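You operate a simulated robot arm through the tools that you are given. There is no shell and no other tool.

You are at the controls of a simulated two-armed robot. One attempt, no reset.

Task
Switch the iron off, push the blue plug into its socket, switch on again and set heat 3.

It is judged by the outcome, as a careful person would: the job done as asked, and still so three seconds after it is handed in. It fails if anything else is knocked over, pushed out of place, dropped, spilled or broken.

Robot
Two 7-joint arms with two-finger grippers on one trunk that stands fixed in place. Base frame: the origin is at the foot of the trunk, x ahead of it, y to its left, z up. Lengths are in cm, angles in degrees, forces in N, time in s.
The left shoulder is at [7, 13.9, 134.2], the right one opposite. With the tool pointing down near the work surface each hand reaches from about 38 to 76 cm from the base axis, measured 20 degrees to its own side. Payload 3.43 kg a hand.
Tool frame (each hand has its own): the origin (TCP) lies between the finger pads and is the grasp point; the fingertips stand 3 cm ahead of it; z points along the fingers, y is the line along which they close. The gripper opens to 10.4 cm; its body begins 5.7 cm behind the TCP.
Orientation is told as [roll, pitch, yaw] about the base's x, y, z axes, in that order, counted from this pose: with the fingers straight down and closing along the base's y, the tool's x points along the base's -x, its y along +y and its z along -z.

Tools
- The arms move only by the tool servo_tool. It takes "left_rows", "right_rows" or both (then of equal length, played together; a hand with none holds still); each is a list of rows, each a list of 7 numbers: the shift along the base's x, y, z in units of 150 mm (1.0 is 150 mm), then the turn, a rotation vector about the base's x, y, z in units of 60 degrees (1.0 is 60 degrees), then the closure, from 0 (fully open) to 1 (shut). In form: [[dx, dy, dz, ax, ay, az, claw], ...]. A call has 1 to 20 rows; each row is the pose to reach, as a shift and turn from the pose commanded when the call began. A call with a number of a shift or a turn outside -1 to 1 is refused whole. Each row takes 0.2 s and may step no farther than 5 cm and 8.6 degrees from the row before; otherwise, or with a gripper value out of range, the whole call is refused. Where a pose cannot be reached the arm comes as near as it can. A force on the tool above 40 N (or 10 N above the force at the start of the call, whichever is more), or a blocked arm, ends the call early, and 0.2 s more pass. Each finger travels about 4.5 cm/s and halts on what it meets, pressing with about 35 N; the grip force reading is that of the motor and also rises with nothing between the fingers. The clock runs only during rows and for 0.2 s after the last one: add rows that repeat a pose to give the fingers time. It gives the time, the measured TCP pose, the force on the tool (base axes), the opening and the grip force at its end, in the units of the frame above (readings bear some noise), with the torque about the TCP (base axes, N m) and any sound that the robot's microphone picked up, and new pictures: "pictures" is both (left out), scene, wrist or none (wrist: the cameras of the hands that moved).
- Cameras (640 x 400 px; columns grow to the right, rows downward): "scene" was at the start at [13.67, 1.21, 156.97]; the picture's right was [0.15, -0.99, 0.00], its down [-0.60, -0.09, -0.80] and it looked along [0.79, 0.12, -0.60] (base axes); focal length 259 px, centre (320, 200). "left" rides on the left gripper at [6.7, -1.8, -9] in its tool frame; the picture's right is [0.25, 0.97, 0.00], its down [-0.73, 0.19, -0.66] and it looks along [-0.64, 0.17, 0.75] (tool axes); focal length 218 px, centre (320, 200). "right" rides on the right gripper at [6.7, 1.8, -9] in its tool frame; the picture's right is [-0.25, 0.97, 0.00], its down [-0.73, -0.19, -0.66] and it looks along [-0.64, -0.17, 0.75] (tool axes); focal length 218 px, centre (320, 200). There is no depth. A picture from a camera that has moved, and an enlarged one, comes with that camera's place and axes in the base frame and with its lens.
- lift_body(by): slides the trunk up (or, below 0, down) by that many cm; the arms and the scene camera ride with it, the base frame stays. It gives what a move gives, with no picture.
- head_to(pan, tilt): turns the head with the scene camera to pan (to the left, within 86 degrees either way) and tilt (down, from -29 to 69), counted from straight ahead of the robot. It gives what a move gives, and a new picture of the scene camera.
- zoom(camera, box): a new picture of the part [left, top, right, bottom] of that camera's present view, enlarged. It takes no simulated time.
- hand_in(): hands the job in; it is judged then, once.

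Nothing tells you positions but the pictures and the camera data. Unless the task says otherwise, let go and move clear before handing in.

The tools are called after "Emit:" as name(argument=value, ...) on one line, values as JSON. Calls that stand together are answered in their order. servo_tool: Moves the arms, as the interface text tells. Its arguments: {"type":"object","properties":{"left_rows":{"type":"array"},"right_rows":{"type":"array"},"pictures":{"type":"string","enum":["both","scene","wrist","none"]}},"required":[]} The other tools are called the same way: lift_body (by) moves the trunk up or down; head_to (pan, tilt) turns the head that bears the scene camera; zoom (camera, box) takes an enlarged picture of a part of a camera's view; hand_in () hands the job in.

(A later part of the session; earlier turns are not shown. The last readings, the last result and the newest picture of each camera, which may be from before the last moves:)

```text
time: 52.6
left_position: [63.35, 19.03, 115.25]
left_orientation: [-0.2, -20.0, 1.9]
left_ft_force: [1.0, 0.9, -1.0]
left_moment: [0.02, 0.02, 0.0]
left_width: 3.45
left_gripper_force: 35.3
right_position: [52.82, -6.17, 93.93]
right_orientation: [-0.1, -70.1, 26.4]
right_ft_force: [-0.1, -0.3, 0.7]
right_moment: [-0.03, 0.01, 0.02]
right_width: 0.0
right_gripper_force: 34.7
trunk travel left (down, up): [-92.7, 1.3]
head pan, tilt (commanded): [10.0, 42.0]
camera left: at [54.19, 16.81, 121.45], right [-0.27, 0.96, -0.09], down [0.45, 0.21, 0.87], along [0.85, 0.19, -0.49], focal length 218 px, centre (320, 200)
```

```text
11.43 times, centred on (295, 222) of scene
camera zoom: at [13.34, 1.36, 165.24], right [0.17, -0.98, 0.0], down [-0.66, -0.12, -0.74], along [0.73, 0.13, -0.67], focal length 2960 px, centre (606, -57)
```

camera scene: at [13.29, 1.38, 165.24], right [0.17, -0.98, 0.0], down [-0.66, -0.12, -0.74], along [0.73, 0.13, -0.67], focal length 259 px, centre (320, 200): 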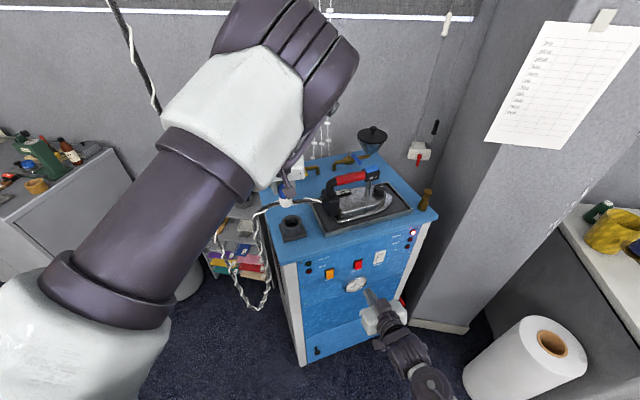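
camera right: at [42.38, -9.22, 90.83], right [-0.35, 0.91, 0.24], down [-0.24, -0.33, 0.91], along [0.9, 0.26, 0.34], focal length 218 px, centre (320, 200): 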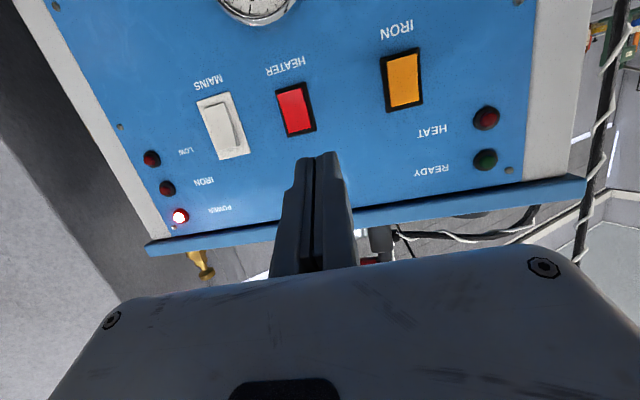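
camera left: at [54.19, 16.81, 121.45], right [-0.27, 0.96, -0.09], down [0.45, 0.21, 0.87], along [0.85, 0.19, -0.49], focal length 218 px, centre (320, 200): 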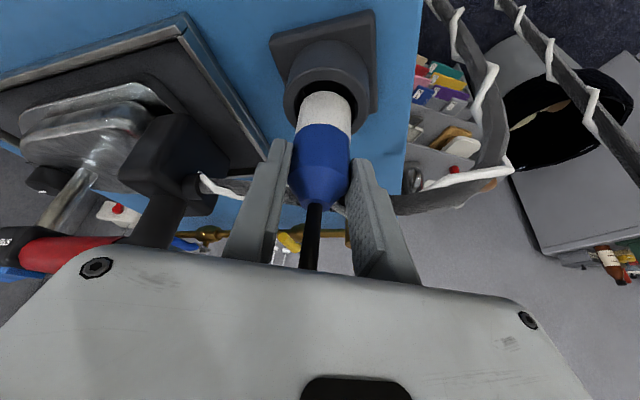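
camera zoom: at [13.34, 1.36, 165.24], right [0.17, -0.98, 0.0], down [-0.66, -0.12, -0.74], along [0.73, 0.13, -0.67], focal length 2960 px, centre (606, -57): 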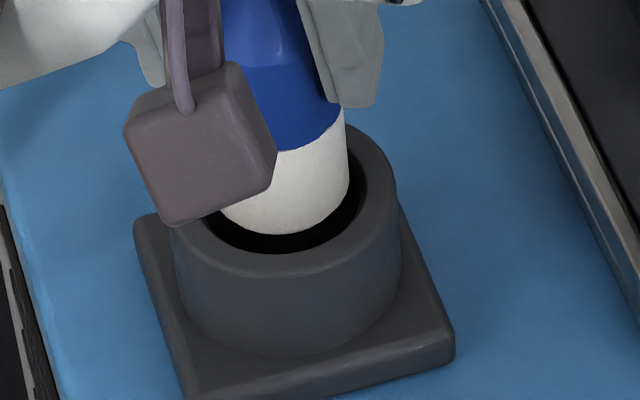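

Alignment looks centred in both views (about 0.3 cm clearance all round). I'll lower the plug into the socket in small steps while watching the force.

Emit:
servo_tool(left_rows=[[-0.003, 0.008, -0.015, 0, 0, 0, 1], [-0.003, 0.008, -0.03, 0, 0, 0, 1], [-0.003, 0.008, -0.045, 0, 0, 0, 1], [-0.003, 0.008, -0.06, 0, 0, 0, 1], [-0.003, 0.008, -0.075, 0, 0, 0, 1], [-0.003, 0.008, -0.09, 0, 0, 0, 1], [-0.003, 0.008, -0.1, 0, 0, 0, 1], [-0.003, 0.008, -0.1, 0, 0, 0, 1]], pictures="wrist")

Emit:
zoom(camera="left", box=[270, 40, 380, 130])

Emit:
zoom(camera="scene", box=[265, 195, 315, 245])

```text
time: 54.4
left_position: [63.27, 19.27, 113.7]
left_orientation: [-0.2, -20.0, 1.9]
left_ft_force: [0.6, 0.3, -1.4]
left_moment: [0.0, 0.04, 0.0]
left_width: 3.45
left_gripper_force: 34.9
right_position: [52.75, -6.18, 94.11]
right_orientation: [0.0, -70.0, 26.4]
right_ft_force: [0.0, -0.4, -0.9]
right_moment: [0.01, -0.01, -0.02]
right_width: 0.03
right_gripper_force: 35.0
trunk travel left (down, up): [-92.7, 1.3]
head pan, tilt (commanded): [10.0, 42.0]
camera left: at [54.13, 16.96, 119.97], right [-0.27, 0.96, -0.09], down [0.45, 0.21, 0.87], along [0.85, 0.19, -0.49], focal length 218 px, centre (320, 200)
```

left: 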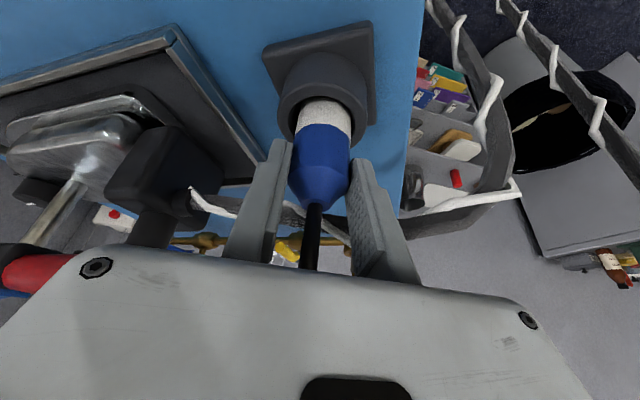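

```text
4.44 times, centred on (325, 85) of left
camera zoom: at [54.13, 16.96, 119.97], right [-0.27, 0.96, -0.09], down [0.45, 0.21, 0.87], along [0.85, 0.19, -0.49], focal length 970 px, centre (298, 711)
```

zoom: 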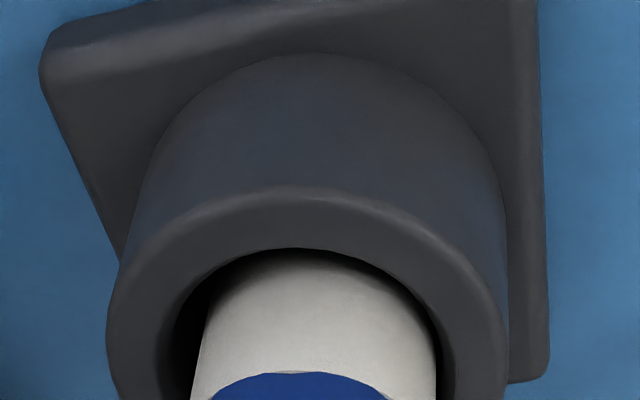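

```text
8.00 times, centred on (290, 220) of scene
camera zoom: at [13.34, 1.36, 165.24], right [0.17, -0.98, 0.0], down [-0.66, -0.12, -0.74], along [0.73, 0.13, -0.67], focal length 2072 px, centre (560, 40)
```

zoom: 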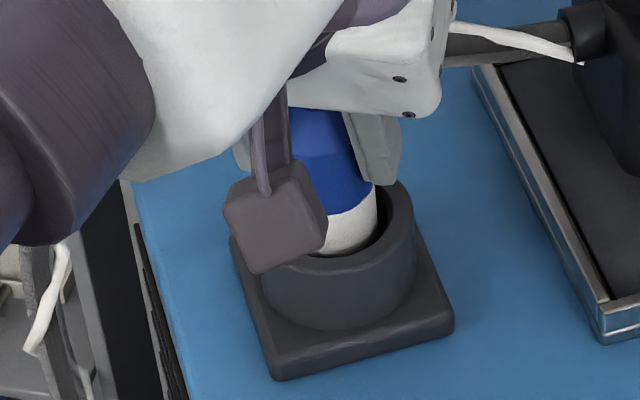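

The plug has entered the socket cleanly with no force. I'll keep pushing down in small steps until it seats.

Emit:
servo_tool(left_rows=[[0.004, 0, -0.012, 0, 0, 0, 1], [0.006, 0, -0.024, 0, 0, 0, 1], [0.008, 0, -0.036, 0, 0, 0, 1], [0.008, 0, -0.048, 0, 0, 0, 1], [0.008, 0, -0.06, 0, 0, 0, 1], [0.008, 0, -0.072, 0, 0, 0, 1], [0.008, 0, -0.084, 0, 0, 0, 1], [0.008, 0, -0.096, 0, 0, 0, 1], [0.008, 0, -0.108, 0, 0, 0, 1], [0.008, 0, -0.12, 0, 0, 0, 1], [0.008, 0, -0.12, 0, 0, 0, 1]], pictures="wrist")

Emit:
zoom(camera="left", box=[250, 40, 400, 190])

Emit:
zoom(camera="scene", box=[265, 195, 315, 245])

```text
time: 56.8
left_position: [63.33, 19.11, 112.27]
left_orientation: [-0.1, -20.5, 1.9]
left_ft_force: [3.9, 1.9, 19.1]
left_moment: [0.16, -0.2, -0.02]
left_width: 3.44
left_gripper_force: 34.8
right_position: [52.72, -6.14, 94.11]
right_orientation: [-0.1, -70.1, 26.5]
right_ft_force: [0.8, -0.3, 0.3]
right_moment: [0.0, -0.01, 0.01]
right_width: 0.02
right_gripper_force: 34.2
trunk travel left (down, up): [-92.7, 1.3]
head pan, tilt (commanded): [10.0, 42.0]
camera left: at [54.16, 16.88, 118.48], right [-0.27, 0.96, -0.09], down [0.45, 0.21, 0.87], along [0.85, 0.19, -0.48], focal length 218 px, centre (320, 200)
```

left: 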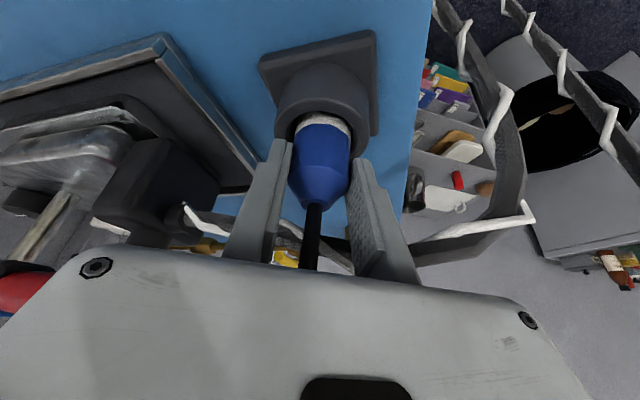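

```text
2.67 times, centred on (325, 115) of left
camera zoom: at [54.16, 16.88, 118.48], right [-0.27, 0.96, -0.09], down [0.45, 0.21, 0.87], along [0.85, 0.19, -0.48], focal length 582 px, centre (307, 427)
```

zoom: 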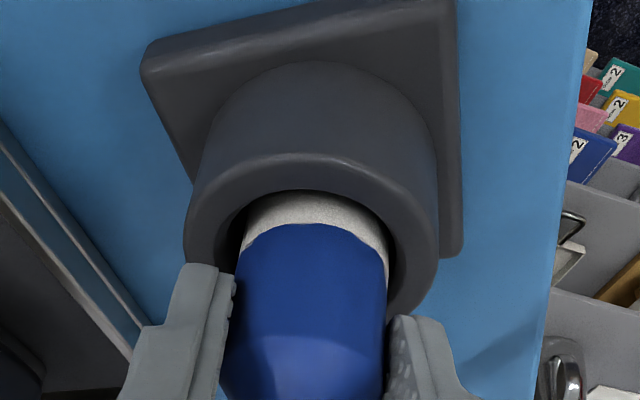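

```text
8.00 times, centred on (290, 220) of scene
camera zoom: at [13.05, 1.29, 165.29], right [0.17, -0.98, 0.0], down [-0.66, -0.12, -0.74], along [0.73, 0.13, -0.67], focal length 2072 px, centre (560, 40)
```

zoom: 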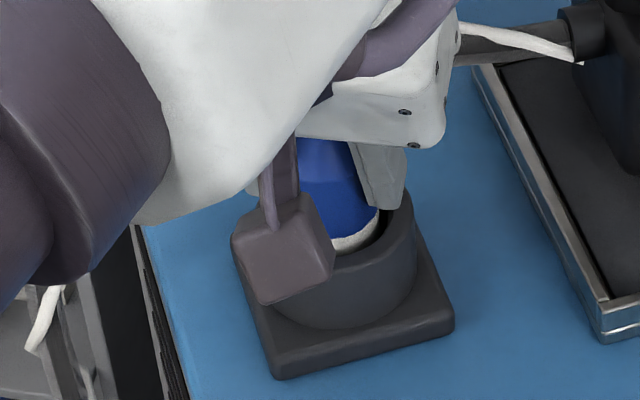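

It met resistance at about 19 N near the cup floor. I'll press a bit harder, staying under the limit, to make sure it seats fully.

Emit:
servo_tool(left_rows=[[0, 0, -0.01, 0, 0, 0, 1], [0, 0, -0.02, 0, 0, 0, 1], [0, 0, -0.03, 0, 0, 0, 1], [0, 0, -0.04, 0, 0, 0, 1], [0, 0, -0.05, 0, 0, 0, 1], [0, 0, -0.05, 0, 0, 0, 1]], pictures="wrist")

Emit:
zoom(camera="left", box=[250, 40, 400, 190])

Emit:
zoom(camera="scene", box=[265, 195, 315, 245])

```text
time: 58.2
left_position: [63.24, 19.05, 111.82]
left_orientation: [-0.1, -20.6, 1.8]
left_ft_force: [5.5, 2.5, 38.3]
left_moment: [0.21, -0.41, 0.02]
left_width: 3.44
left_gripper_force: 34.9
right_position: [52.43, -6.2, 94.22]
right_orientation: [-0.1, -70.2, 26.5]
right_ft_force: [0.2, -0.3, 1.1]
right_moment: [0.0, 0.02, -0.03]
right_width: 0.0
right_gripper_force: 34.4
trunk travel left (down, up): [-92.7, 1.3]
head pan, tilt (commanded): [10.0, 42.0]
camera left: at [54.0, 16.86, 117.87], right [-0.27, 0.96, -0.09], down [0.44, 0.21, 0.87], along [0.85, 0.19, -0.48], focal length 218 px, centre (320, 200)
```

left: 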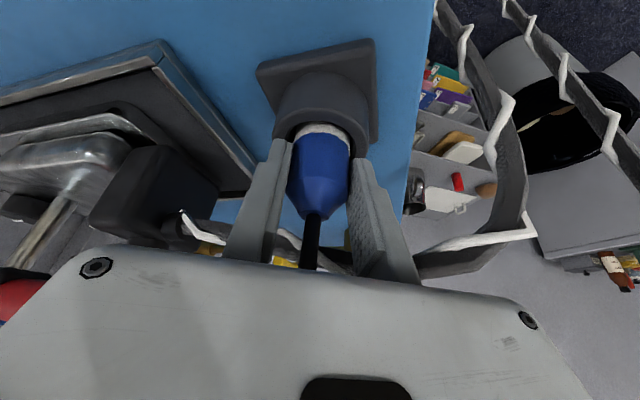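

```text
2.67 times, centred on (325, 115) of left
camera zoom: at [54.0, 16.86, 117.87], right [-0.27, 0.96, -0.09], down [0.44, 0.21, 0.87], along [0.85, 0.19, -0.48], focal length 582 px, centre (307, 427)
```

zoom: 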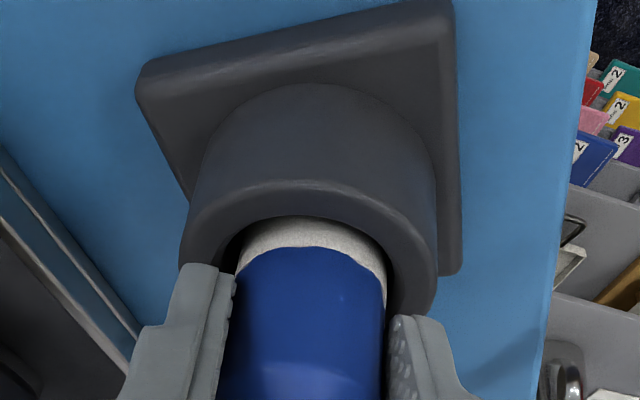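

```text
8.00 times, centred on (290, 220) of scene
camera zoom: at [12.74, 1.22, 165.3], right [0.17, -0.98, 0.0], down [-0.66, -0.12, -0.75], along [0.73, 0.13, -0.67], focal length 2072 px, centre (560, 40)
```

zoom: 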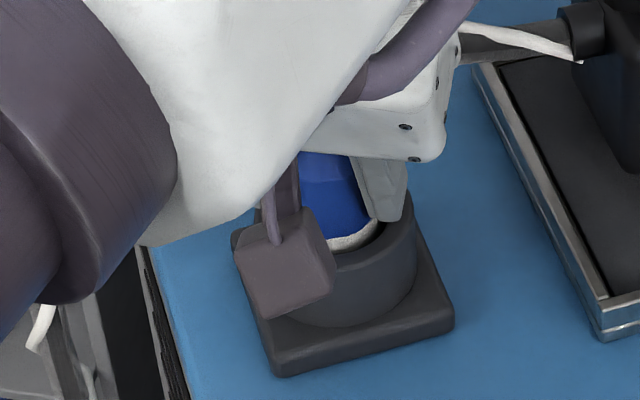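

The plug has bottomed out in the socket (38 N, no further travel). I'll relieve the downward preload first, then open the fingers.

Emit:
servo_tool(left_rows=[[0, 0, 0.015, 0, 0, 0, 1], [0, 0, 0.03, 0, 0, 0, 1], [0, 0, 0.042, 0, 0, 0, 1], [0, 0, 0.042, 0, 0, 0, 1]], pictures="wrist")

Emit:
zoom(camera="left", box=[250, 40, 400, 190])

```text
time: 59.2
left_position: [63.33, 19.11, 111.8]
left_orientation: [-0.1, -19.9, 2.1]
left_ft_force: [2.4, 1.1, 9.9]
left_moment: [0.22, -0.24, -0.06]
left_width: 3.45
left_gripper_force: 35.3
right_position: [52.81, -6.08, 94.1]
right_orientation: [-0.2, -69.9, 26.4]
right_ft_force: [-0.2, -0.2, 0.1]
right_moment: [0.02, -0.03, -0.02]
right_width: 0.0
right_gripper_force: 34.8
trunk travel left (down, up): [-92.7, 1.3]
head pan, tilt (commanded): [10.0, 42.0]
camera left: at [54.09, 16.86, 118.02], right [-0.27, 0.96, -0.09], down [0.46, 0.21, 0.87], along [0.85, 0.19, -0.49], focal length 218 px, centre (320, 200)
```

left: 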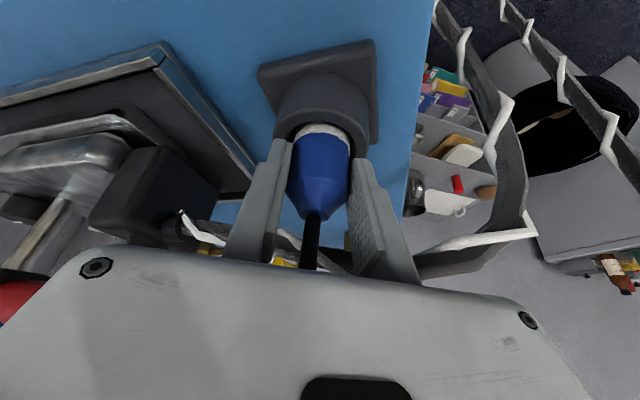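

```text
2.67 times, centred on (325, 115) of left
camera zoom: at [54.09, 16.86, 118.02], right [-0.27, 0.96, -0.09], down [0.46, 0.21, 0.87], along [0.85, 0.19, -0.49], focal length 582 px, centre (307, 427)
```

zoom: 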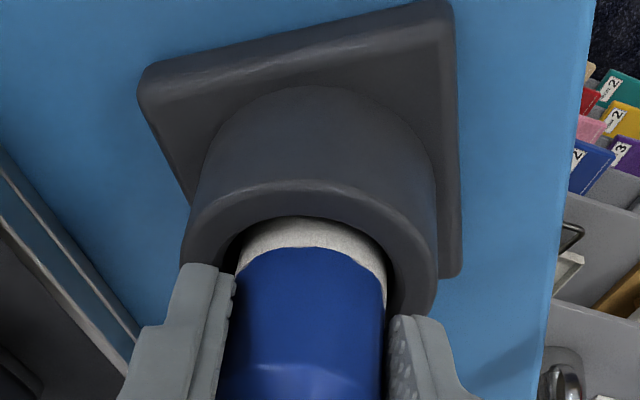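

Preload is down to about 10 N. Now I'll open the fingers while easing up slightly, then rise clear.

Emit:
servo_tool(left_rows=[[0, 0, 0.01, 0, 0, 0, 0.8], [0, 0, 0.015, 0, 0, 0, 0.6], [0, 0, 0.02, 0, 0, 0, 0.42], [0, 0, 0.02, 0, 0, 0, 0.42], [0, 0, 0.02, 0, 0, 0, 0.42], [0, 0, 0.02, 0, 0, 0, 0.42]], pictures="wrist")

Emit:
zoom(camera="left", box=[220, 40, 420, 240])

Emit:
zoom(camera="scene", box=[265, 195, 315, 245])

```text
time: 60.6
left_position: [63.48, 19.18, 112.16]
left_orientation: [-0.2, -20.0, 1.9]
left_ft_force: [-0.9, 0.1, 0.2]
left_moment: [0.01, -0.01, -0.02]
left_width: 6.02
left_gripper_force: 0.0
right_position: [52.73, -6.06, 94.1]
right_orientation: [0.0, -70.0, 26.4]
right_ft_force: [1.2, -0.1, 0.4]
right_moment: [0.01, 0.0, 0.02]
right_width: 0.01
right_gripper_force: 34.7
trunk travel left (down, up): [-92.7, 1.3]
head pan, tilt (commanded): [10.0, 42.0]
camera left: at [54.25, 16.95, 118.37], right [-0.27, 0.96, -0.09], down [0.45, 0.21, 0.87], along [0.85, 0.19, -0.49], focal length 218 px, centre (320, 200)
```

left: 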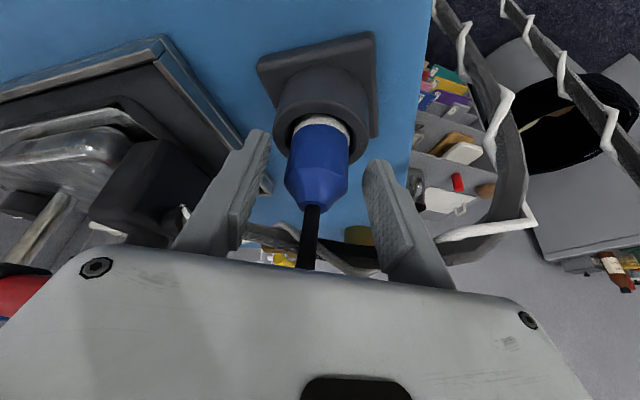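

```text
2.00 times, centred on (320, 140) of left
camera zoom: at [54.25, 16.95, 118.37], right [-0.27, 0.96, -0.09], down [0.45, 0.21, 0.87], along [0.85, 0.19, -0.49], focal length 436 px, centre (320, 320)
```

zoom: 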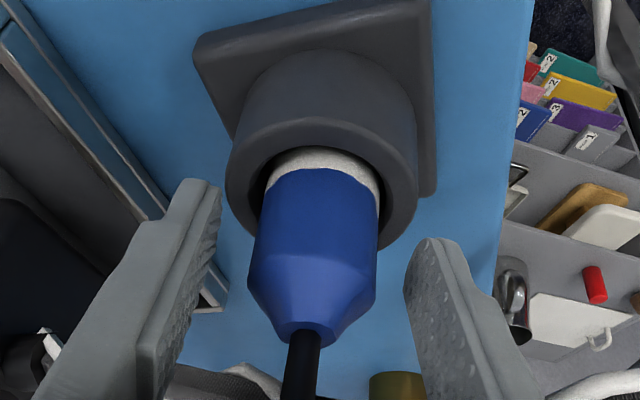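

```text
8.00 times, centred on (290, 220) of scene
camera zoom: at [13.3, 1.36, 165.24], right [0.17, -0.98, 0.0], down [-0.66, -0.12, -0.74], along [0.73, 0.13, -0.67], focal length 2072 px, centre (560, 40)
```

zoom: 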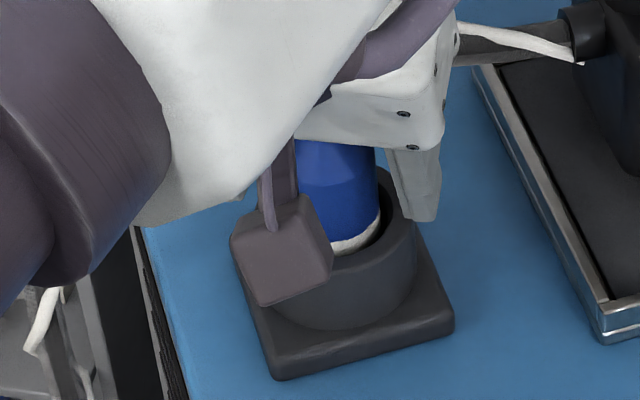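

Released; the plug stands upright in the socket by itself. I'll withdraw the left hand along its tool axis, up and back.

Emit:
servo_tool(left_rows=[[-0.03, 0, 0.08, 0, 0, 0, 0.42], [-0.06, 0, 0.18, 0, 0, 0, 0.42], [-0.1, 0, 0.3, 0, 0, 0, 0.42], [-0.15, 0, 0.44, 0, 0, 0, 0.42], [-0.2, 0, 0.6, 0, 0, 0, 0.42], [-0.25, 0.02, 0.8, 0, 0, 0, 0.42], [-0.25, 0.02, 0.8, 0, 0, 0, 0.42]], pictures="both")

Emit:
zoom(camera="scene", box=[250, 170, 330, 250])

Emit:
zoom(camera="left", box=[270, 0, 410, 120])

```text
time: 62.2
left_position: [59.57, 20.94, 123.41]
left_orientation: [-0.9, -19.0, 3.7]
left_ft_force: [0.3, 0.0, 0.3]
left_moment: [0.01, 0.02, 0.01]
left_width: 6.05
left_gripper_force: 0.1
left hand out of reach, approached as far as the arm can: row 4, 5, 6, 7
right_position: [52.78, -6.24, 94.05]
right_orientation: [0.1, -69.9, 26.3]
right_ft_force: [0.4, 0.7, 0.2]
right_moment: [-0.02, 0.01, -0.01]
right_width: 0.02
right_gripper_force: 35.2
trunk travel left (down, up): [-92.7, 1.3]
head pan, tilt (commanded): [10.0, 42.0]
camera scene: at [13.34, 1.32, 165.24], right [0.17, -0.98, 0.0], down [-0.66, -0.12, -0.74], along [0.73, 0.13, -0.67], focal length 259 px, centre (320, 200)
camera left: at [50.51, 18.6, 129.71], right [-0.29, 0.95, -0.1], down [0.46, 0.23, 0.86], along [0.84, 0.21, -0.51], focal length 218 px, centre (320, 200)
```

scene: 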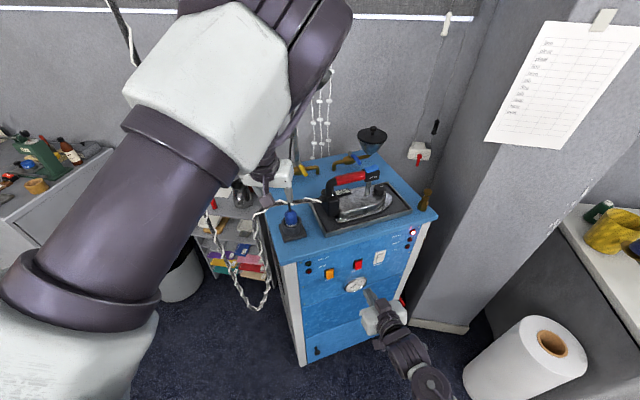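
left: 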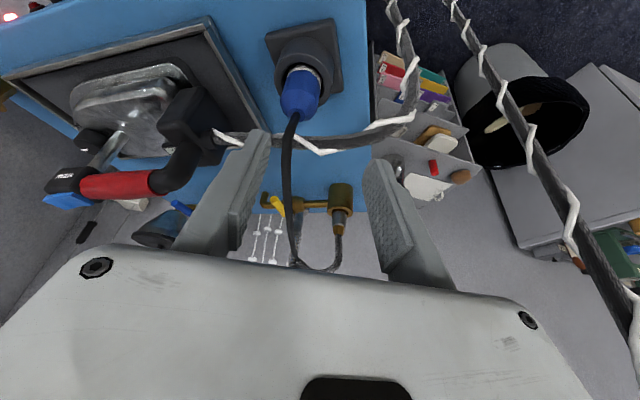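

```text
5.00 times, centred on (290, 210) of scene
camera zoom: at [13.34, 1.32, 165.24], right [0.17, -0.98, 0.0], down [-0.66, -0.12, -0.74], along [0.73, 0.13, -0.67], focal length 1295 px, centre (470, 150)
```

zoom: 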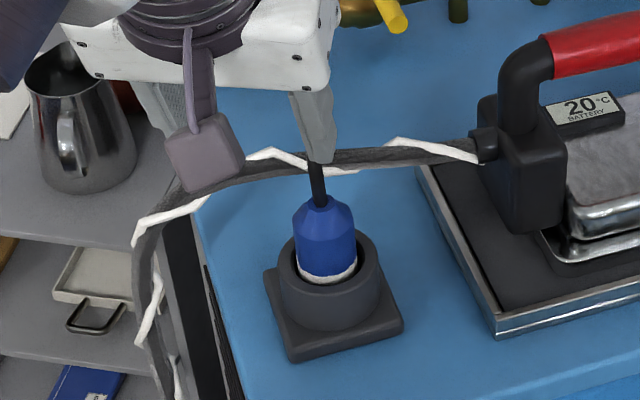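

```text
3.33 times, centred on (340, 60) of left
camera zoom: at [50.51, 18.6, 129.71], right [-0.29, 0.95, -0.1], down [0.46, 0.23, 0.86], along [0.84, 0.21, -0.51], focal length 728 px, centre (253, 667)
```

zoom: 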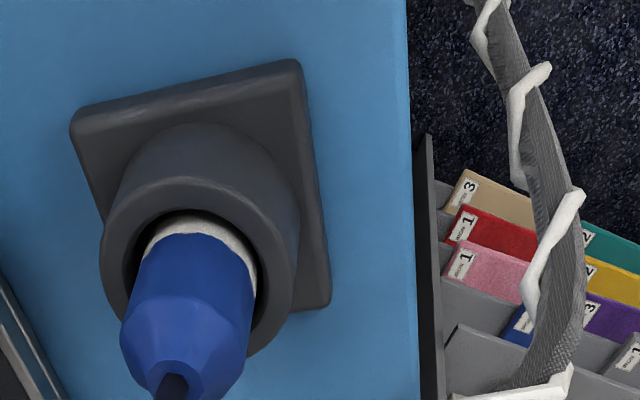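

The plug sits upright in the socket, bottomed out on its floor. Next I'll move the left hand up and back out of the way before working the IRON switch with the right hand.

Emit:
servo_tool(left_rows=[[0.0, 0.03, 0.2, 0, 0, -0.05, 0.42], [0.0, 0.08, 0.4, 0, 0, -0.1, 0.42], [-0.05, 0.14, 0.6, 0, 0.05, -0.15, 0.42], [-0.12, 0.22, 0.8, 0, 0.1, -0.2, 0.42], [-0.25, 0.32, 0.95, 0, 0.15, -0.2, 0.42], [-0.4, 0.42, 1.0, 0, 0.2, -0.2, 0.42], [-0.55, 0.52, 1.0, 0, 0.25, -0.2, 0.42], [-0.65, 0.6, 1.0, 0, 0.3, -0.2, 0.42], [-0.65, 0.6, 1.0, 0, 0.3, -0.2, 0.42]], pictures="both")

```text
time: 64.2
left_position: [50.3, 28.91, 139.36]
left_orientation: [-1.4, -2.1, -10.0]
left_ft_force: [0.4, 0.4, 0.5]
left_moment: [0.01, 0.01, 0.0]
left_width: 6.03
left_gripper_force: 0.1
right_position: [52.79, -6.2, 93.95]
right_orientation: [0.1, -70.0, 26.4]
right_ft_force: [-0.5, -0.7, -0.2]
right_moment: [-0.01, -0.04, 0.01]
right_width: 0.0
right_gripper_force: 35.3
trunk travel left (down, up): [-92.7, 1.3]
head pan, tilt (commanded): [10.0, 42.0]
camera scene: at [13.37, 1.36, 165.23], right [0.17, -0.98, 0.0], down [-0.66, -0.12, -0.74], along [0.73, 0.13, -0.67], focal length 259 px, centre (320, 200)
camera left: at [43.12, 28.48, 148.14], right [-0.08, 1.0, -0.03], down [0.73, 0.08, 0.68], along [0.68, 0.03, -0.73], focal length 218 px, centre (320, 200)
```

scene: 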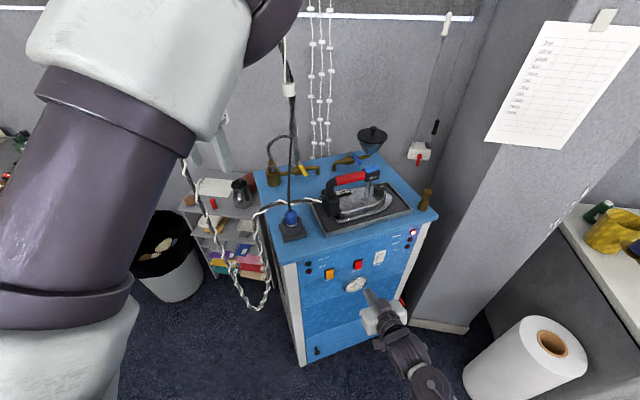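
left: 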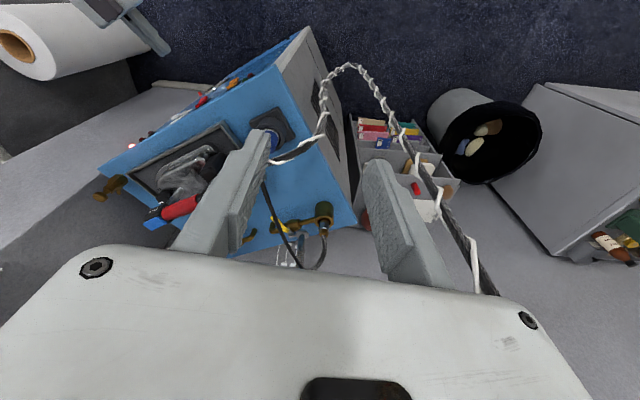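

Left hand is clear. I'll lower the trunk back by 9 cm (good height for the right arm's work) and check the lamps and switches.

Emit:
lift_body(by=-9)

Emit:
zoom(camera="scene", box=[290, 170, 440, 290])

Emit:
zoom(camera="scene", box=[330, 140, 410, 210])

Emit:
zoom(camera="scene", box=[255, 130, 325, 230])

```text
time: 65.5
left_position: [50.25, 29.05, 130.3]
left_orientation: [-1.4, -2.1, -9.9]
left_ft_force: [0.9, -0.2, -0.5]
left_moment: [-0.01, 0.02, 0.0]
left_width: 6.03
left_gripper_force: 0.0
right_position: [52.83, -6.2, 85.14]
right_orientation: [0.0, -70.1, 26.3]
right_ft_force: [0.2, 0.4, -0.1]
right_moment: [0.01, 0.0, 0.01]
right_width: 0.03
right_gripper_force: 34.8
trunk travel left (down, up): [-83.7, 10.3]
head pan, tilt (commanded): [10.0, 42.0]
```

```text
3.33 times, centred on (365, 230) of scene
camera zoom: at [13.32, 1.35, 156.24], right [0.17, -0.98, 0.0], down [-0.66, -0.12, -0.74], along [0.73, 0.13, -0.67], focal length 863 px, centre (170, 100)
```

zoom: 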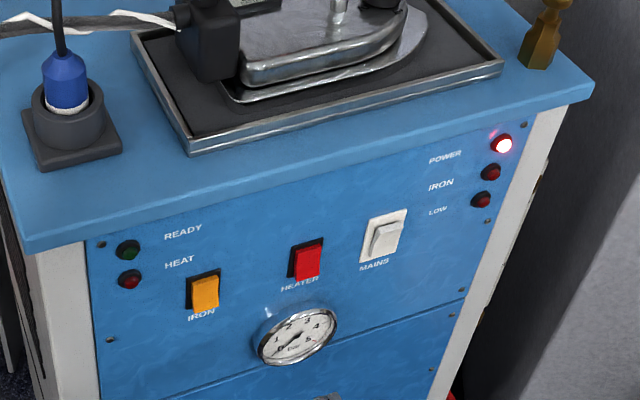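

```text
5.71 times, centred on (370, 175) of scene
camera zoom: at [13.32, 1.35, 156.24], right [0.17, -0.98, 0.0], down [-0.66, -0.12, -0.74], along [0.73, 0.13, -0.67], focal length 1480 px, centre (34, 343)
```

zoom: 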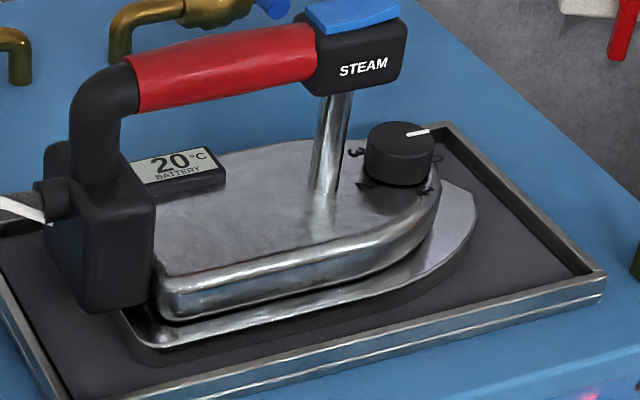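

```text
4.00 times, centred on (290, 180) of scene
camera zoom: at [13.32, 1.35, 156.24], right [0.17, -0.98, 0.0], down [-0.66, -0.12, -0.74], along [0.73, 0.13, -0.67], focal length 1036 px, centre (440, 280)
```

zoom: 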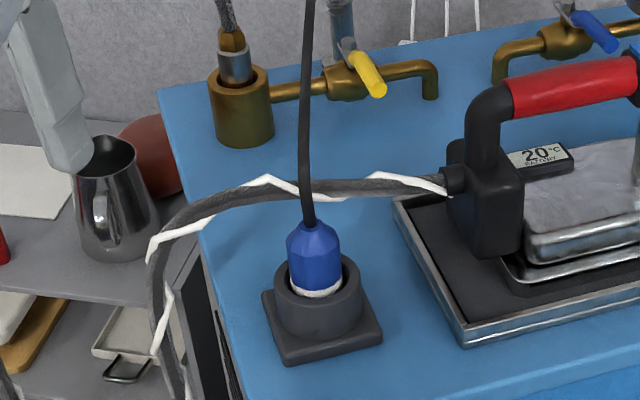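

The plug is seated and POWER is still lit. Now I'll bring the right hand back to its 45° pressing pose in front of the lower half of the IRON rocker.

Emit:
servo_tool(right_rows=[[0.0, 0.08, 0.06, -0.037, 0.075, 0, 1], [0.0, 0.18, 0.14, -0.074, 0.15, 0, 1], [0.0, 0.3, 0.22, -0.111, 0.225, 0, 1], [0.0, 0.42, 0.3, -0.148, 0.3, 0, 1], [0.03, 0.53, 0.36, -0.185, 0.373, 0, 1], [0.08, 0.61, 0.35, -0.185, 0.373, 0, 1], [0.115, 0.648, 0.345, -0.185, 0.373, 0, 1], [0.115, 0.648, 0.345, -0.185, 0.373, 0, 1]], pictures="wrist")

Emit:
zoom(camera="right", box=[240, 70, 400, 230])

```text
time: 67.3
left_position: [50.17, 28.93, 130.34]
left_orientation: [-1.4, -2.0, -9.9]
left_ft_force: [0.1, 0.0, 1.1]
left_moment: [0.0, 0.01, -0.02]
left_width: 6.03
left_gripper_force: 0.1
right_position: [54.51, 3.64, 90.31]
right_orientation: [0.1, -45.0, 26.5]
right_ft_force: [0.1, 0.2, 0.1]
right_moment: [-0.01, 0.0, -0.02]
right_width: 0.0
right_gripper_force: 35.1
trunk travel left (down, up): [-83.7, 10.3]
head pan, tilt (commanded): [10.0, 42.0]
camera right: at [43.76, 0.18, 91.91], right [-0.27, 0.95, 0.18], down [0.13, -0.15, 0.98], along [0.95, 0.29, -0.08], focal length 218 px, centre (320, 200)
```

right: 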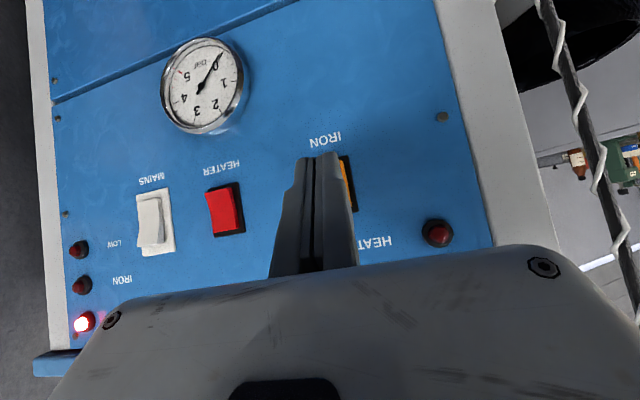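

```text
2.50 times, centred on (320, 150) of right
camera zoom: at [43.76, 0.18, 91.91], right [-0.27, 0.95, 0.18], down [0.13, -0.15, 0.98], along [0.95, 0.29, -0.08], focal length 546 px, centre (320, 325)
```

zoom: 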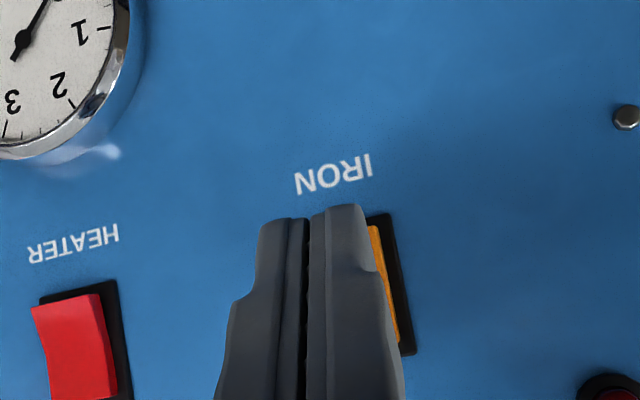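

Lined up with the lower half. I'll advance along the panel normal until the rocker flips.

Emit:
servo_tool(right_rows=[[0.06, 0.03, 0, 0, 0, 0, 1], [0.119, 0.059, 0, 0, 0, 0, 1], [0.164, 0.0816, 0, 0, 0, 0, 1], [0.191, 0.095, 0, 0, 0, 0, 1], [0.203, 0.101, 0, 0, 0, 0, 1], [0.215, 0.107, 0, 0, 0, 0, 1], [0.227, 0.113, 0, 0, 0, 0, 1], [0.239, 0.119, 0, 0, 0, 0, 1], [0.245, 0.122, 0, 0, 0, 0, 1], [0.245, 0.122, 0, 0, 0, 0, 1]], pictures="wrist")

Emit:
zoom(camera="right", box=[240, 70, 400, 230])

Emit:
zoom(camera="scene", box=[290, 200, 440, 290])

```text
time: 69.5
left_position: [49.96, 28.96, 130.41]
left_orientation: [-1.4, -2.1, -9.9]
left_ft_force: [0.5, 0.6, 0.2]
left_moment: [0.0, -0.02, 0.05]
left_width: 6.04
left_gripper_force: 0.2
right_position: [57.98, 5.29, 90.14]
right_orientation: [0.0, -44.9, 26.4]
right_ft_force: [-12.0, -5.5, -0.5]
right_moment: [0.02, 0.11, 0.05]
right_width: 0.0
right_gripper_force: 35.3
trunk travel left (down, up): [-83.7, 10.3]
head pan, tilt (commanded): [10.0, 42.0]
camera right: at [47.21, 1.91, 91.85], right [-0.27, 0.95, 0.18], down [0.13, -0.15, 0.98], along [0.95, 0.29, -0.08], focal length 218 px, centre (320, 200)
```

right: 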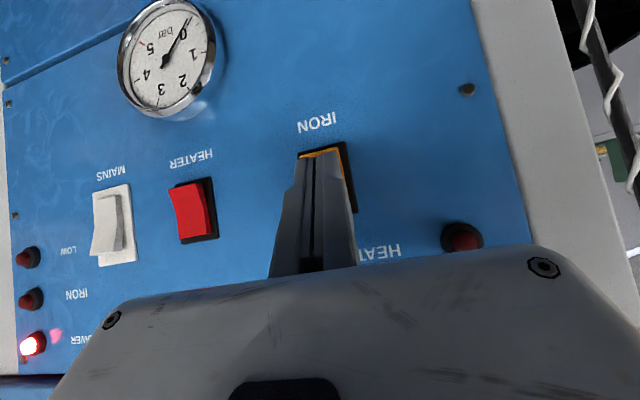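

```text
2.50 times, centred on (320, 150) of right
camera zoom: at [47.21, 1.91, 91.85], right [-0.27, 0.95, 0.18], down [0.13, -0.15, 0.98], along [0.95, 0.29, -0.08], focal length 546 px, centre (320, 325)
```

zoom: 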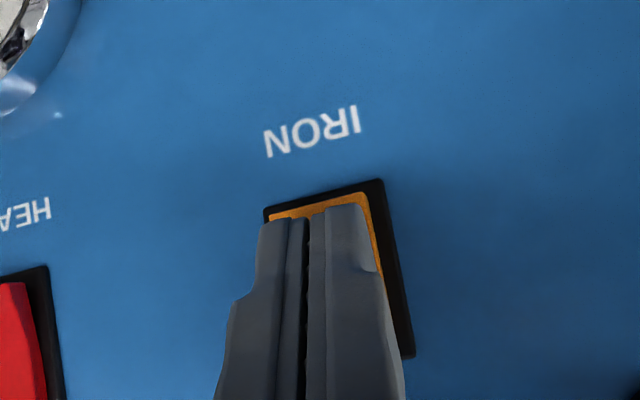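

```text
4.27 times, centred on (365, 245) of scene
camera zoom: at [13.05, 1.25, 156.26], right [0.17, -0.98, 0.0], down [-0.66, -0.12, -0.74], along [0.73, 0.13, -0.67], focal length 1105 px, centre (128, 8)
```

zoom: 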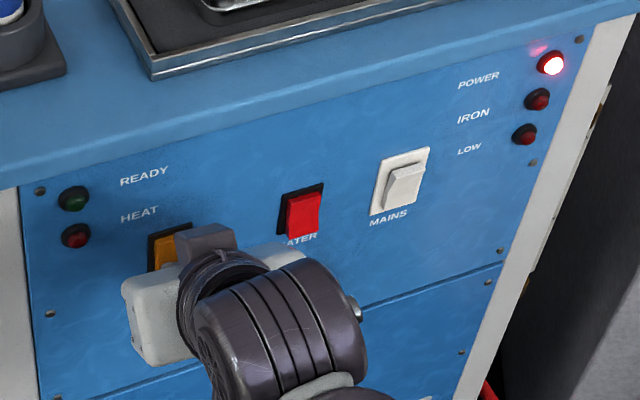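

About 13 N of contact. I'll push slightly further to be sure, then back off and look.

Emit:
servo_tool(right_rows=[[0.01, 0.005, 0, 0, 0, 0, 1], [0.02, 0.01, 0, 0, 0, 0, 1], [0.02, 0.01, 0, 0, 0, 0, 1]], pictures="none")

Emit:
servo_tool(right_rows=[[-0.05, -0.025, 0, 0, 0, 0, 1], [-0.12, -0.06, -0.02, 0, 0, 0, 1], [-0.2, -0.1, -0.06, 0, 0, 0, 1], [-0.28, -0.2, -0.2, 0, 0, 0, 1], [-0.3, -0.35, -0.35, 0, 0, 0, 1], [-0.3, -0.5, -0.45, 0, 0, 0, 1], [-0.3, -0.62, -0.5, 0, 0, 0, 1], [-0.3, -0.62, -0.5, 0, 0, 0, 1]], pictures="scene")

Emit:
zoom(camera="scene", box=[320, 246, 342, 268])

Emit:
zoom(camera="scene", box=[290, 200, 440, 290])

```text
time: 70.3
left_position: [49.61, 28.77, 130.64]
left_orientation: [-1.3, -2.2, -9.9]
left_ft_force: [-0.2, 0.0, 0.1]
left_moment: [0.03, 0.0, 0.0]
left_width: 6.05
left_gripper_force: 0.0
right_position: [57.8, 5.37, 90.25]
right_orientation: [-0.2, -44.8, 26.4]
right_ft_force: [-31.0, -13.0, -5.0]
right_moment: [-0.1, 0.36, 0.16]
right_width: 0.59
right_gripper_force: 34.7
trunk travel left (down, up): [-83.7, 10.3]
head pan, tilt (commanded): [10.0, 42.0]
```

```text
time: 72.1
left_position: [50.17, 28.97, 130.24]
left_orientation: [-1.6, -2.0, -9.9]
left_ft_force: [0.0, -0.7, 0.6]
left_moment: [-0.02, 0.04, -0.01]
left_width: 6.04
left_gripper_force: 0.0
right_position: [53.96, -3.65, 82.6]
right_orientation: [0.0, -45.1, 26.4]
right_ft_force: [-0.2, 0.5, -0.4]
right_moment: [0.02, -0.02, 0.01]
right_width: 0.01
right_gripper_force: 34.7
trunk travel left (down, up): [-83.7, 10.3]
head pan, tilt (commanded): [10.0, 42.0]
camera scene: at [13.3, 1.39, 156.24], right [0.17, -0.98, 0.0], down [-0.66, -0.12, -0.74], along [0.73, 0.13, -0.67], focal length 259 px, centre (320, 200)
```

scene: 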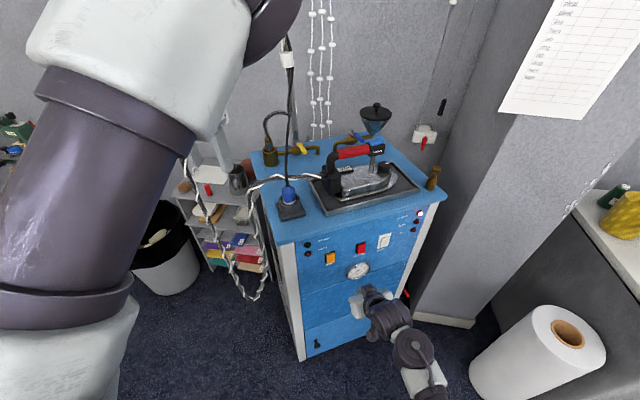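

```text
16.00 times, centred on (331, 257) of scene
camera zoom: at [13.3, 1.39, 156.24], right [0.17, -0.98, 0.0], down [-0.66, -0.12, -0.74], along [0.73, 0.13, -0.67], focal length 4144 px, centre (144, -712)
```

zoom: 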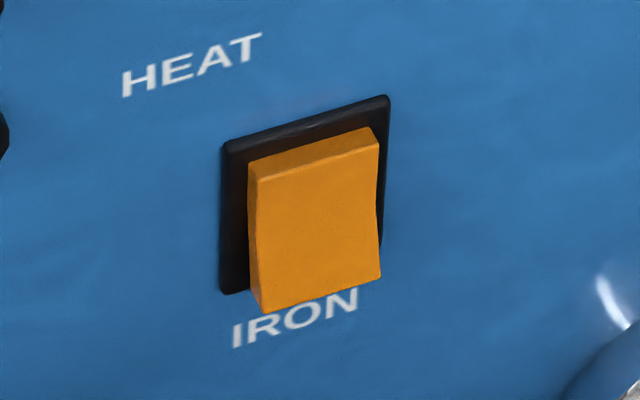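

```text
4.27 times, centred on (365, 245) of scene
camera zoom: at [13.3, 1.39, 156.24], right [0.17, -0.98, 0.0], down [-0.66, -0.12, -0.74], along [0.73, 0.13, -0.67], focal length 1105 px, centre (128, 8)
```

zoom: 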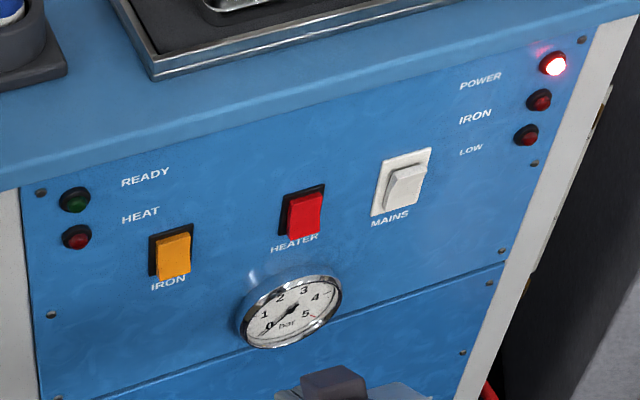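

The rocker did not flip: I pressed too near its pivot. I'll repeat about 9 mm lower, on the bottom edge.

Emit:
servo_tool(right_rows=[[0.0, 0.1, 0.1, 0, 0, 0, 1], [0.0, 0.22, 0.2, 0, 0, 0, 1], [0.0, 0.34, 0.3, 0, 0, 0, 1], [0.02, 0.44, 0.4, 0, 0, 0, 1], [0.04, 0.487, 0.447, 0, 0, 0, 1], [0.04, 0.487, 0.447, 0, 0, 0, 1]], pictures="wrist")

Emit:
zoom(camera="right", box=[240, 70, 400, 230])

```text
time: 73.5
left_position: [50.16, 28.89, 130.37]
left_orientation: [-1.4, -2.1, -9.9]
left_ft_force: [0.2, -0.7, 0.0]
left_moment: [-0.02, 0.05, -0.01]
left_width: 6.02
left_gripper_force: 0.1
right_position: [54.55, 3.58, 89.45]
right_orientation: [0.0, -45.0, 26.4]
right_ft_force: [0.7, 0.4, 0.3]
right_moment: [-0.02, 0.0, 0.02]
right_width: 0.03
right_gripper_force: 34.2
trunk travel left (down, up): [-83.7, 10.3]
head pan, tilt (commanded): [10.0, 42.0]
camera right: at [43.87, 0.21, 91.07], right [-0.27, 0.95, 0.18], down [0.13, -0.15, 0.98], along [0.95, 0.29, -0.08], focal length 218 px, centre (320, 200)
```

right: 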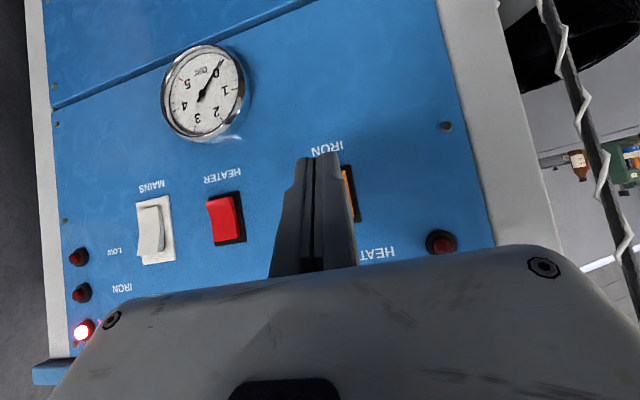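

```text
2.50 times, centred on (320, 150) of right
camera zoom: at [43.87, 0.21, 91.07], right [-0.27, 0.95, 0.18], down [0.13, -0.15, 0.98], along [0.95, 0.29, -0.08], focal length 546 px, centre (320, 325)
```

zoom: 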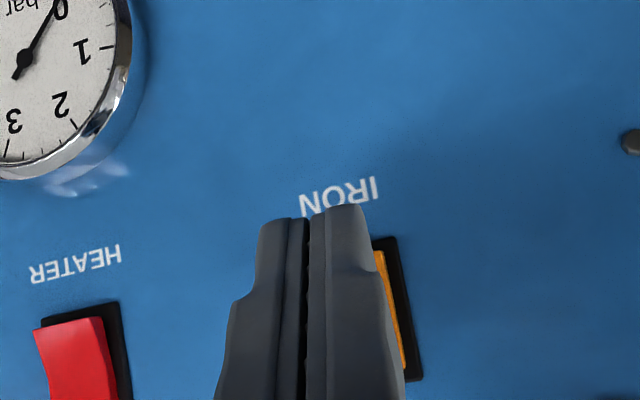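

Now advancing at this lower height.

Emit:
servo_tool(right_rows=[[0.06, 0.03, -0.005, 0, 0, 0, 1], [0.119, 0.059, -0.01, 0, 0, 0, 1], [0.164, 0.0816, -0.01, 0, 0, 0, 1], [0.191, 0.095, -0.01, 0, 0, 0, 1], [0.203, 0.101, -0.01, 0, 0, 0, 1], [0.215, 0.107, -0.01, 0, 0, 0, 1], [0.227, 0.113, -0.01, 0, 0, 0, 1], [0.239, 0.119, -0.01, 0, 0, 0, 1], [0.248, 0.123, -0.01, 0, 0, 0, 1], [0.248, 0.123, -0.01, 0, 0, 0, 1]], pictures="wrist")

Emit:
zoom(camera="right", box=[240, 70, 400, 230])

Emit:
zoom(camera="scene", box=[290, 200, 440, 290])

```text
time: 75.7
left_position: [50.01, 28.78, 130.35]
left_orientation: [-1.3, -2.2, -9.9]
left_ft_force: [-0.6, 0.1, -0.1]
left_moment: [0.04, -0.01, -0.01]
left_width: 6.02
left_gripper_force: 0.0
right_position: [58.04, 5.37, 89.37]
right_orientation: [0.1, -44.9, 26.3]
right_ft_force: [-11.5, -7.6, -2.3]
right_moment: [-0.15, 0.06, 0.02]
right_width: 0.02
right_gripper_force: 34.7
trunk travel left (down, up): [-83.7, 10.3]
head pan, tilt (commanded): [10.0, 42.0]
camera right: at [47.34, 1.91, 90.9], right [-0.27, 0.95, 0.18], down [0.13, -0.15, 0.98], along [0.95, 0.29, -0.09], focal length 218 px, centre (320, 200)
```

right: 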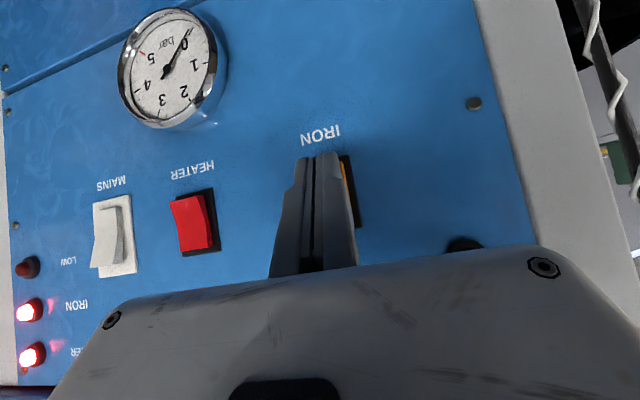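

```text
2.50 times, centred on (320, 150) of right
camera zoom: at [47.34, 1.91, 90.9], right [-0.27, 0.95, 0.18], down [0.13, -0.15, 0.98], along [0.95, 0.29, -0.09], focal length 546 px, centre (320, 325)
```

zoom: 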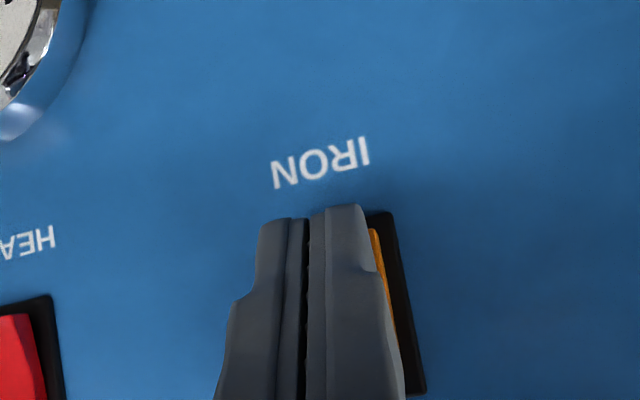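

```text
4.27 times, centred on (365, 245) of scene
camera zoom: at [13.07, 1.21, 156.26], right [0.17, -0.98, 0.0], down [-0.66, -0.12, -0.74], along [0.73, 0.13, -0.67], focal length 1105 px, centre (128, 8)
```

zoom: 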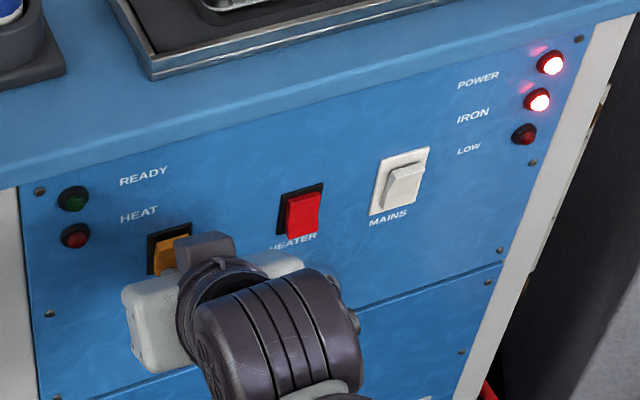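

The IRON lamp is now lit: the iron is on and connected through the plug. Now for the heat dial; I'll back the right hand off the panel and raise it.

Emit:
servo_tool(right_rows=[[-0.06, -0.03, 0, 0, 0, 0, 1], [-0.15, -0.075, 0, 0, 0, 0, 1], [-0.28, -0.14, 0.03, 0, 0, 0, 1], [-0.38, -0.22, 0.15, 0, 0, 0, 1], [-0.4, -0.3, 0.35, 0, 0, 0, 1], [-0.4, -0.36, 0.58, 0, 0, 0, 1], [-0.4, -0.42, 0.8, 0, 0, 0, 1], [-0.4, -0.46, 1.0, 0, 0, 0, 1], [-0.4, -0.46, 1.0, 0, 0, 0, 1]], pictures="scene")

Emit:
zoom(camera="scene", box=[290, 200, 440, 290])

Emit:
zoom(camera="scene", box=[320, 246, 342, 268])

```text
time: 77.9
left_position: [50.22, 28.99, 130.32]
left_orientation: [-1.5, -2.1, -9.9]
left_ft_force: [0.3, -0.8, -0.9]
left_moment: [-0.02, -0.02, 0.0]
left_width: 6.04
left_gripper_force: 0.0
right_position: [51.92, -3.83, 102.28]
right_orientation: [-3.9, -42.4, 28.6]
right_ft_force: [0.4, 0.7, -0.4]
right_moment: [0.0, 0.01, -0.03]
right_width: 0.01
right_gripper_force: 35.2
trunk travel left (down, up): [-83.7, 10.3]
head pan, tilt (commanded): [10.0, 42.0]
stopped in row 9 (right hand): the arm was blocked; the commanded pose is now the measured one
camera scene: at [13.31, 1.45, 156.24], right [0.17, -0.98, 0.0], down [-0.66, -0.12, -0.74], along [0.73, 0.13, -0.67], focal length 259 px, centre (320, 200)
```

scene: 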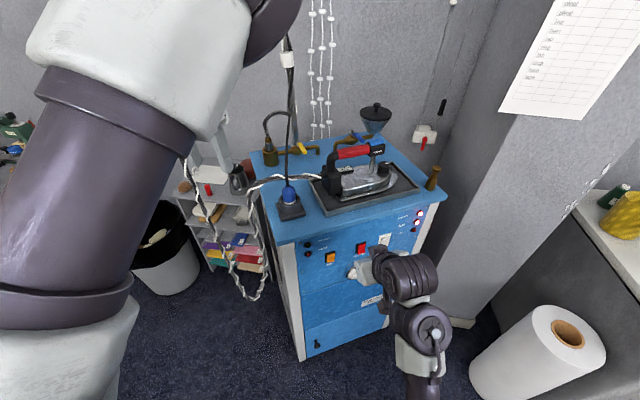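

```text
4.27 times, centred on (365, 245) of scene
camera zoom: at [13.31, 1.45, 156.24], right [0.17, -0.98, 0.0], down [-0.66, -0.12, -0.74], along [0.73, 0.13, -0.67], focal length 1105 px, centre (128, 8)
```

zoom: 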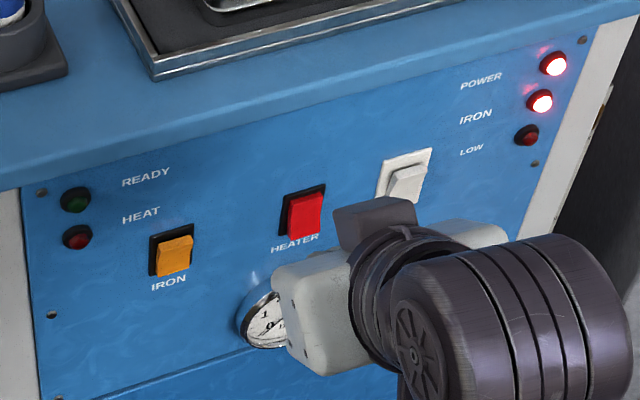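

```text
16.00 times, centred on (331, 257) of scene
camera zoom: at [13.31, 1.45, 156.24], right [0.17, -0.98, 0.0], down [-0.66, -0.12, -0.74], along [0.73, 0.13, -0.67], focal length 4144 px, centre (144, -712)
```

zoom: 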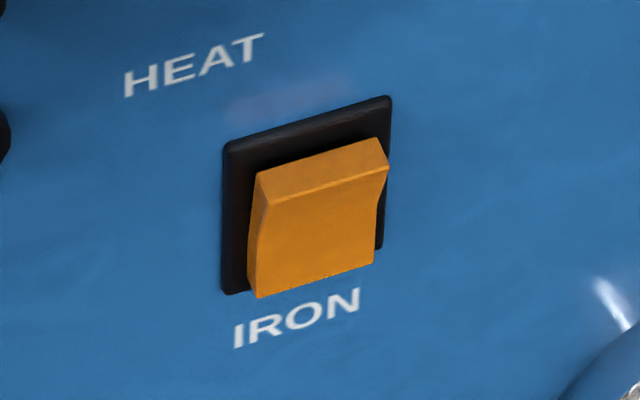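

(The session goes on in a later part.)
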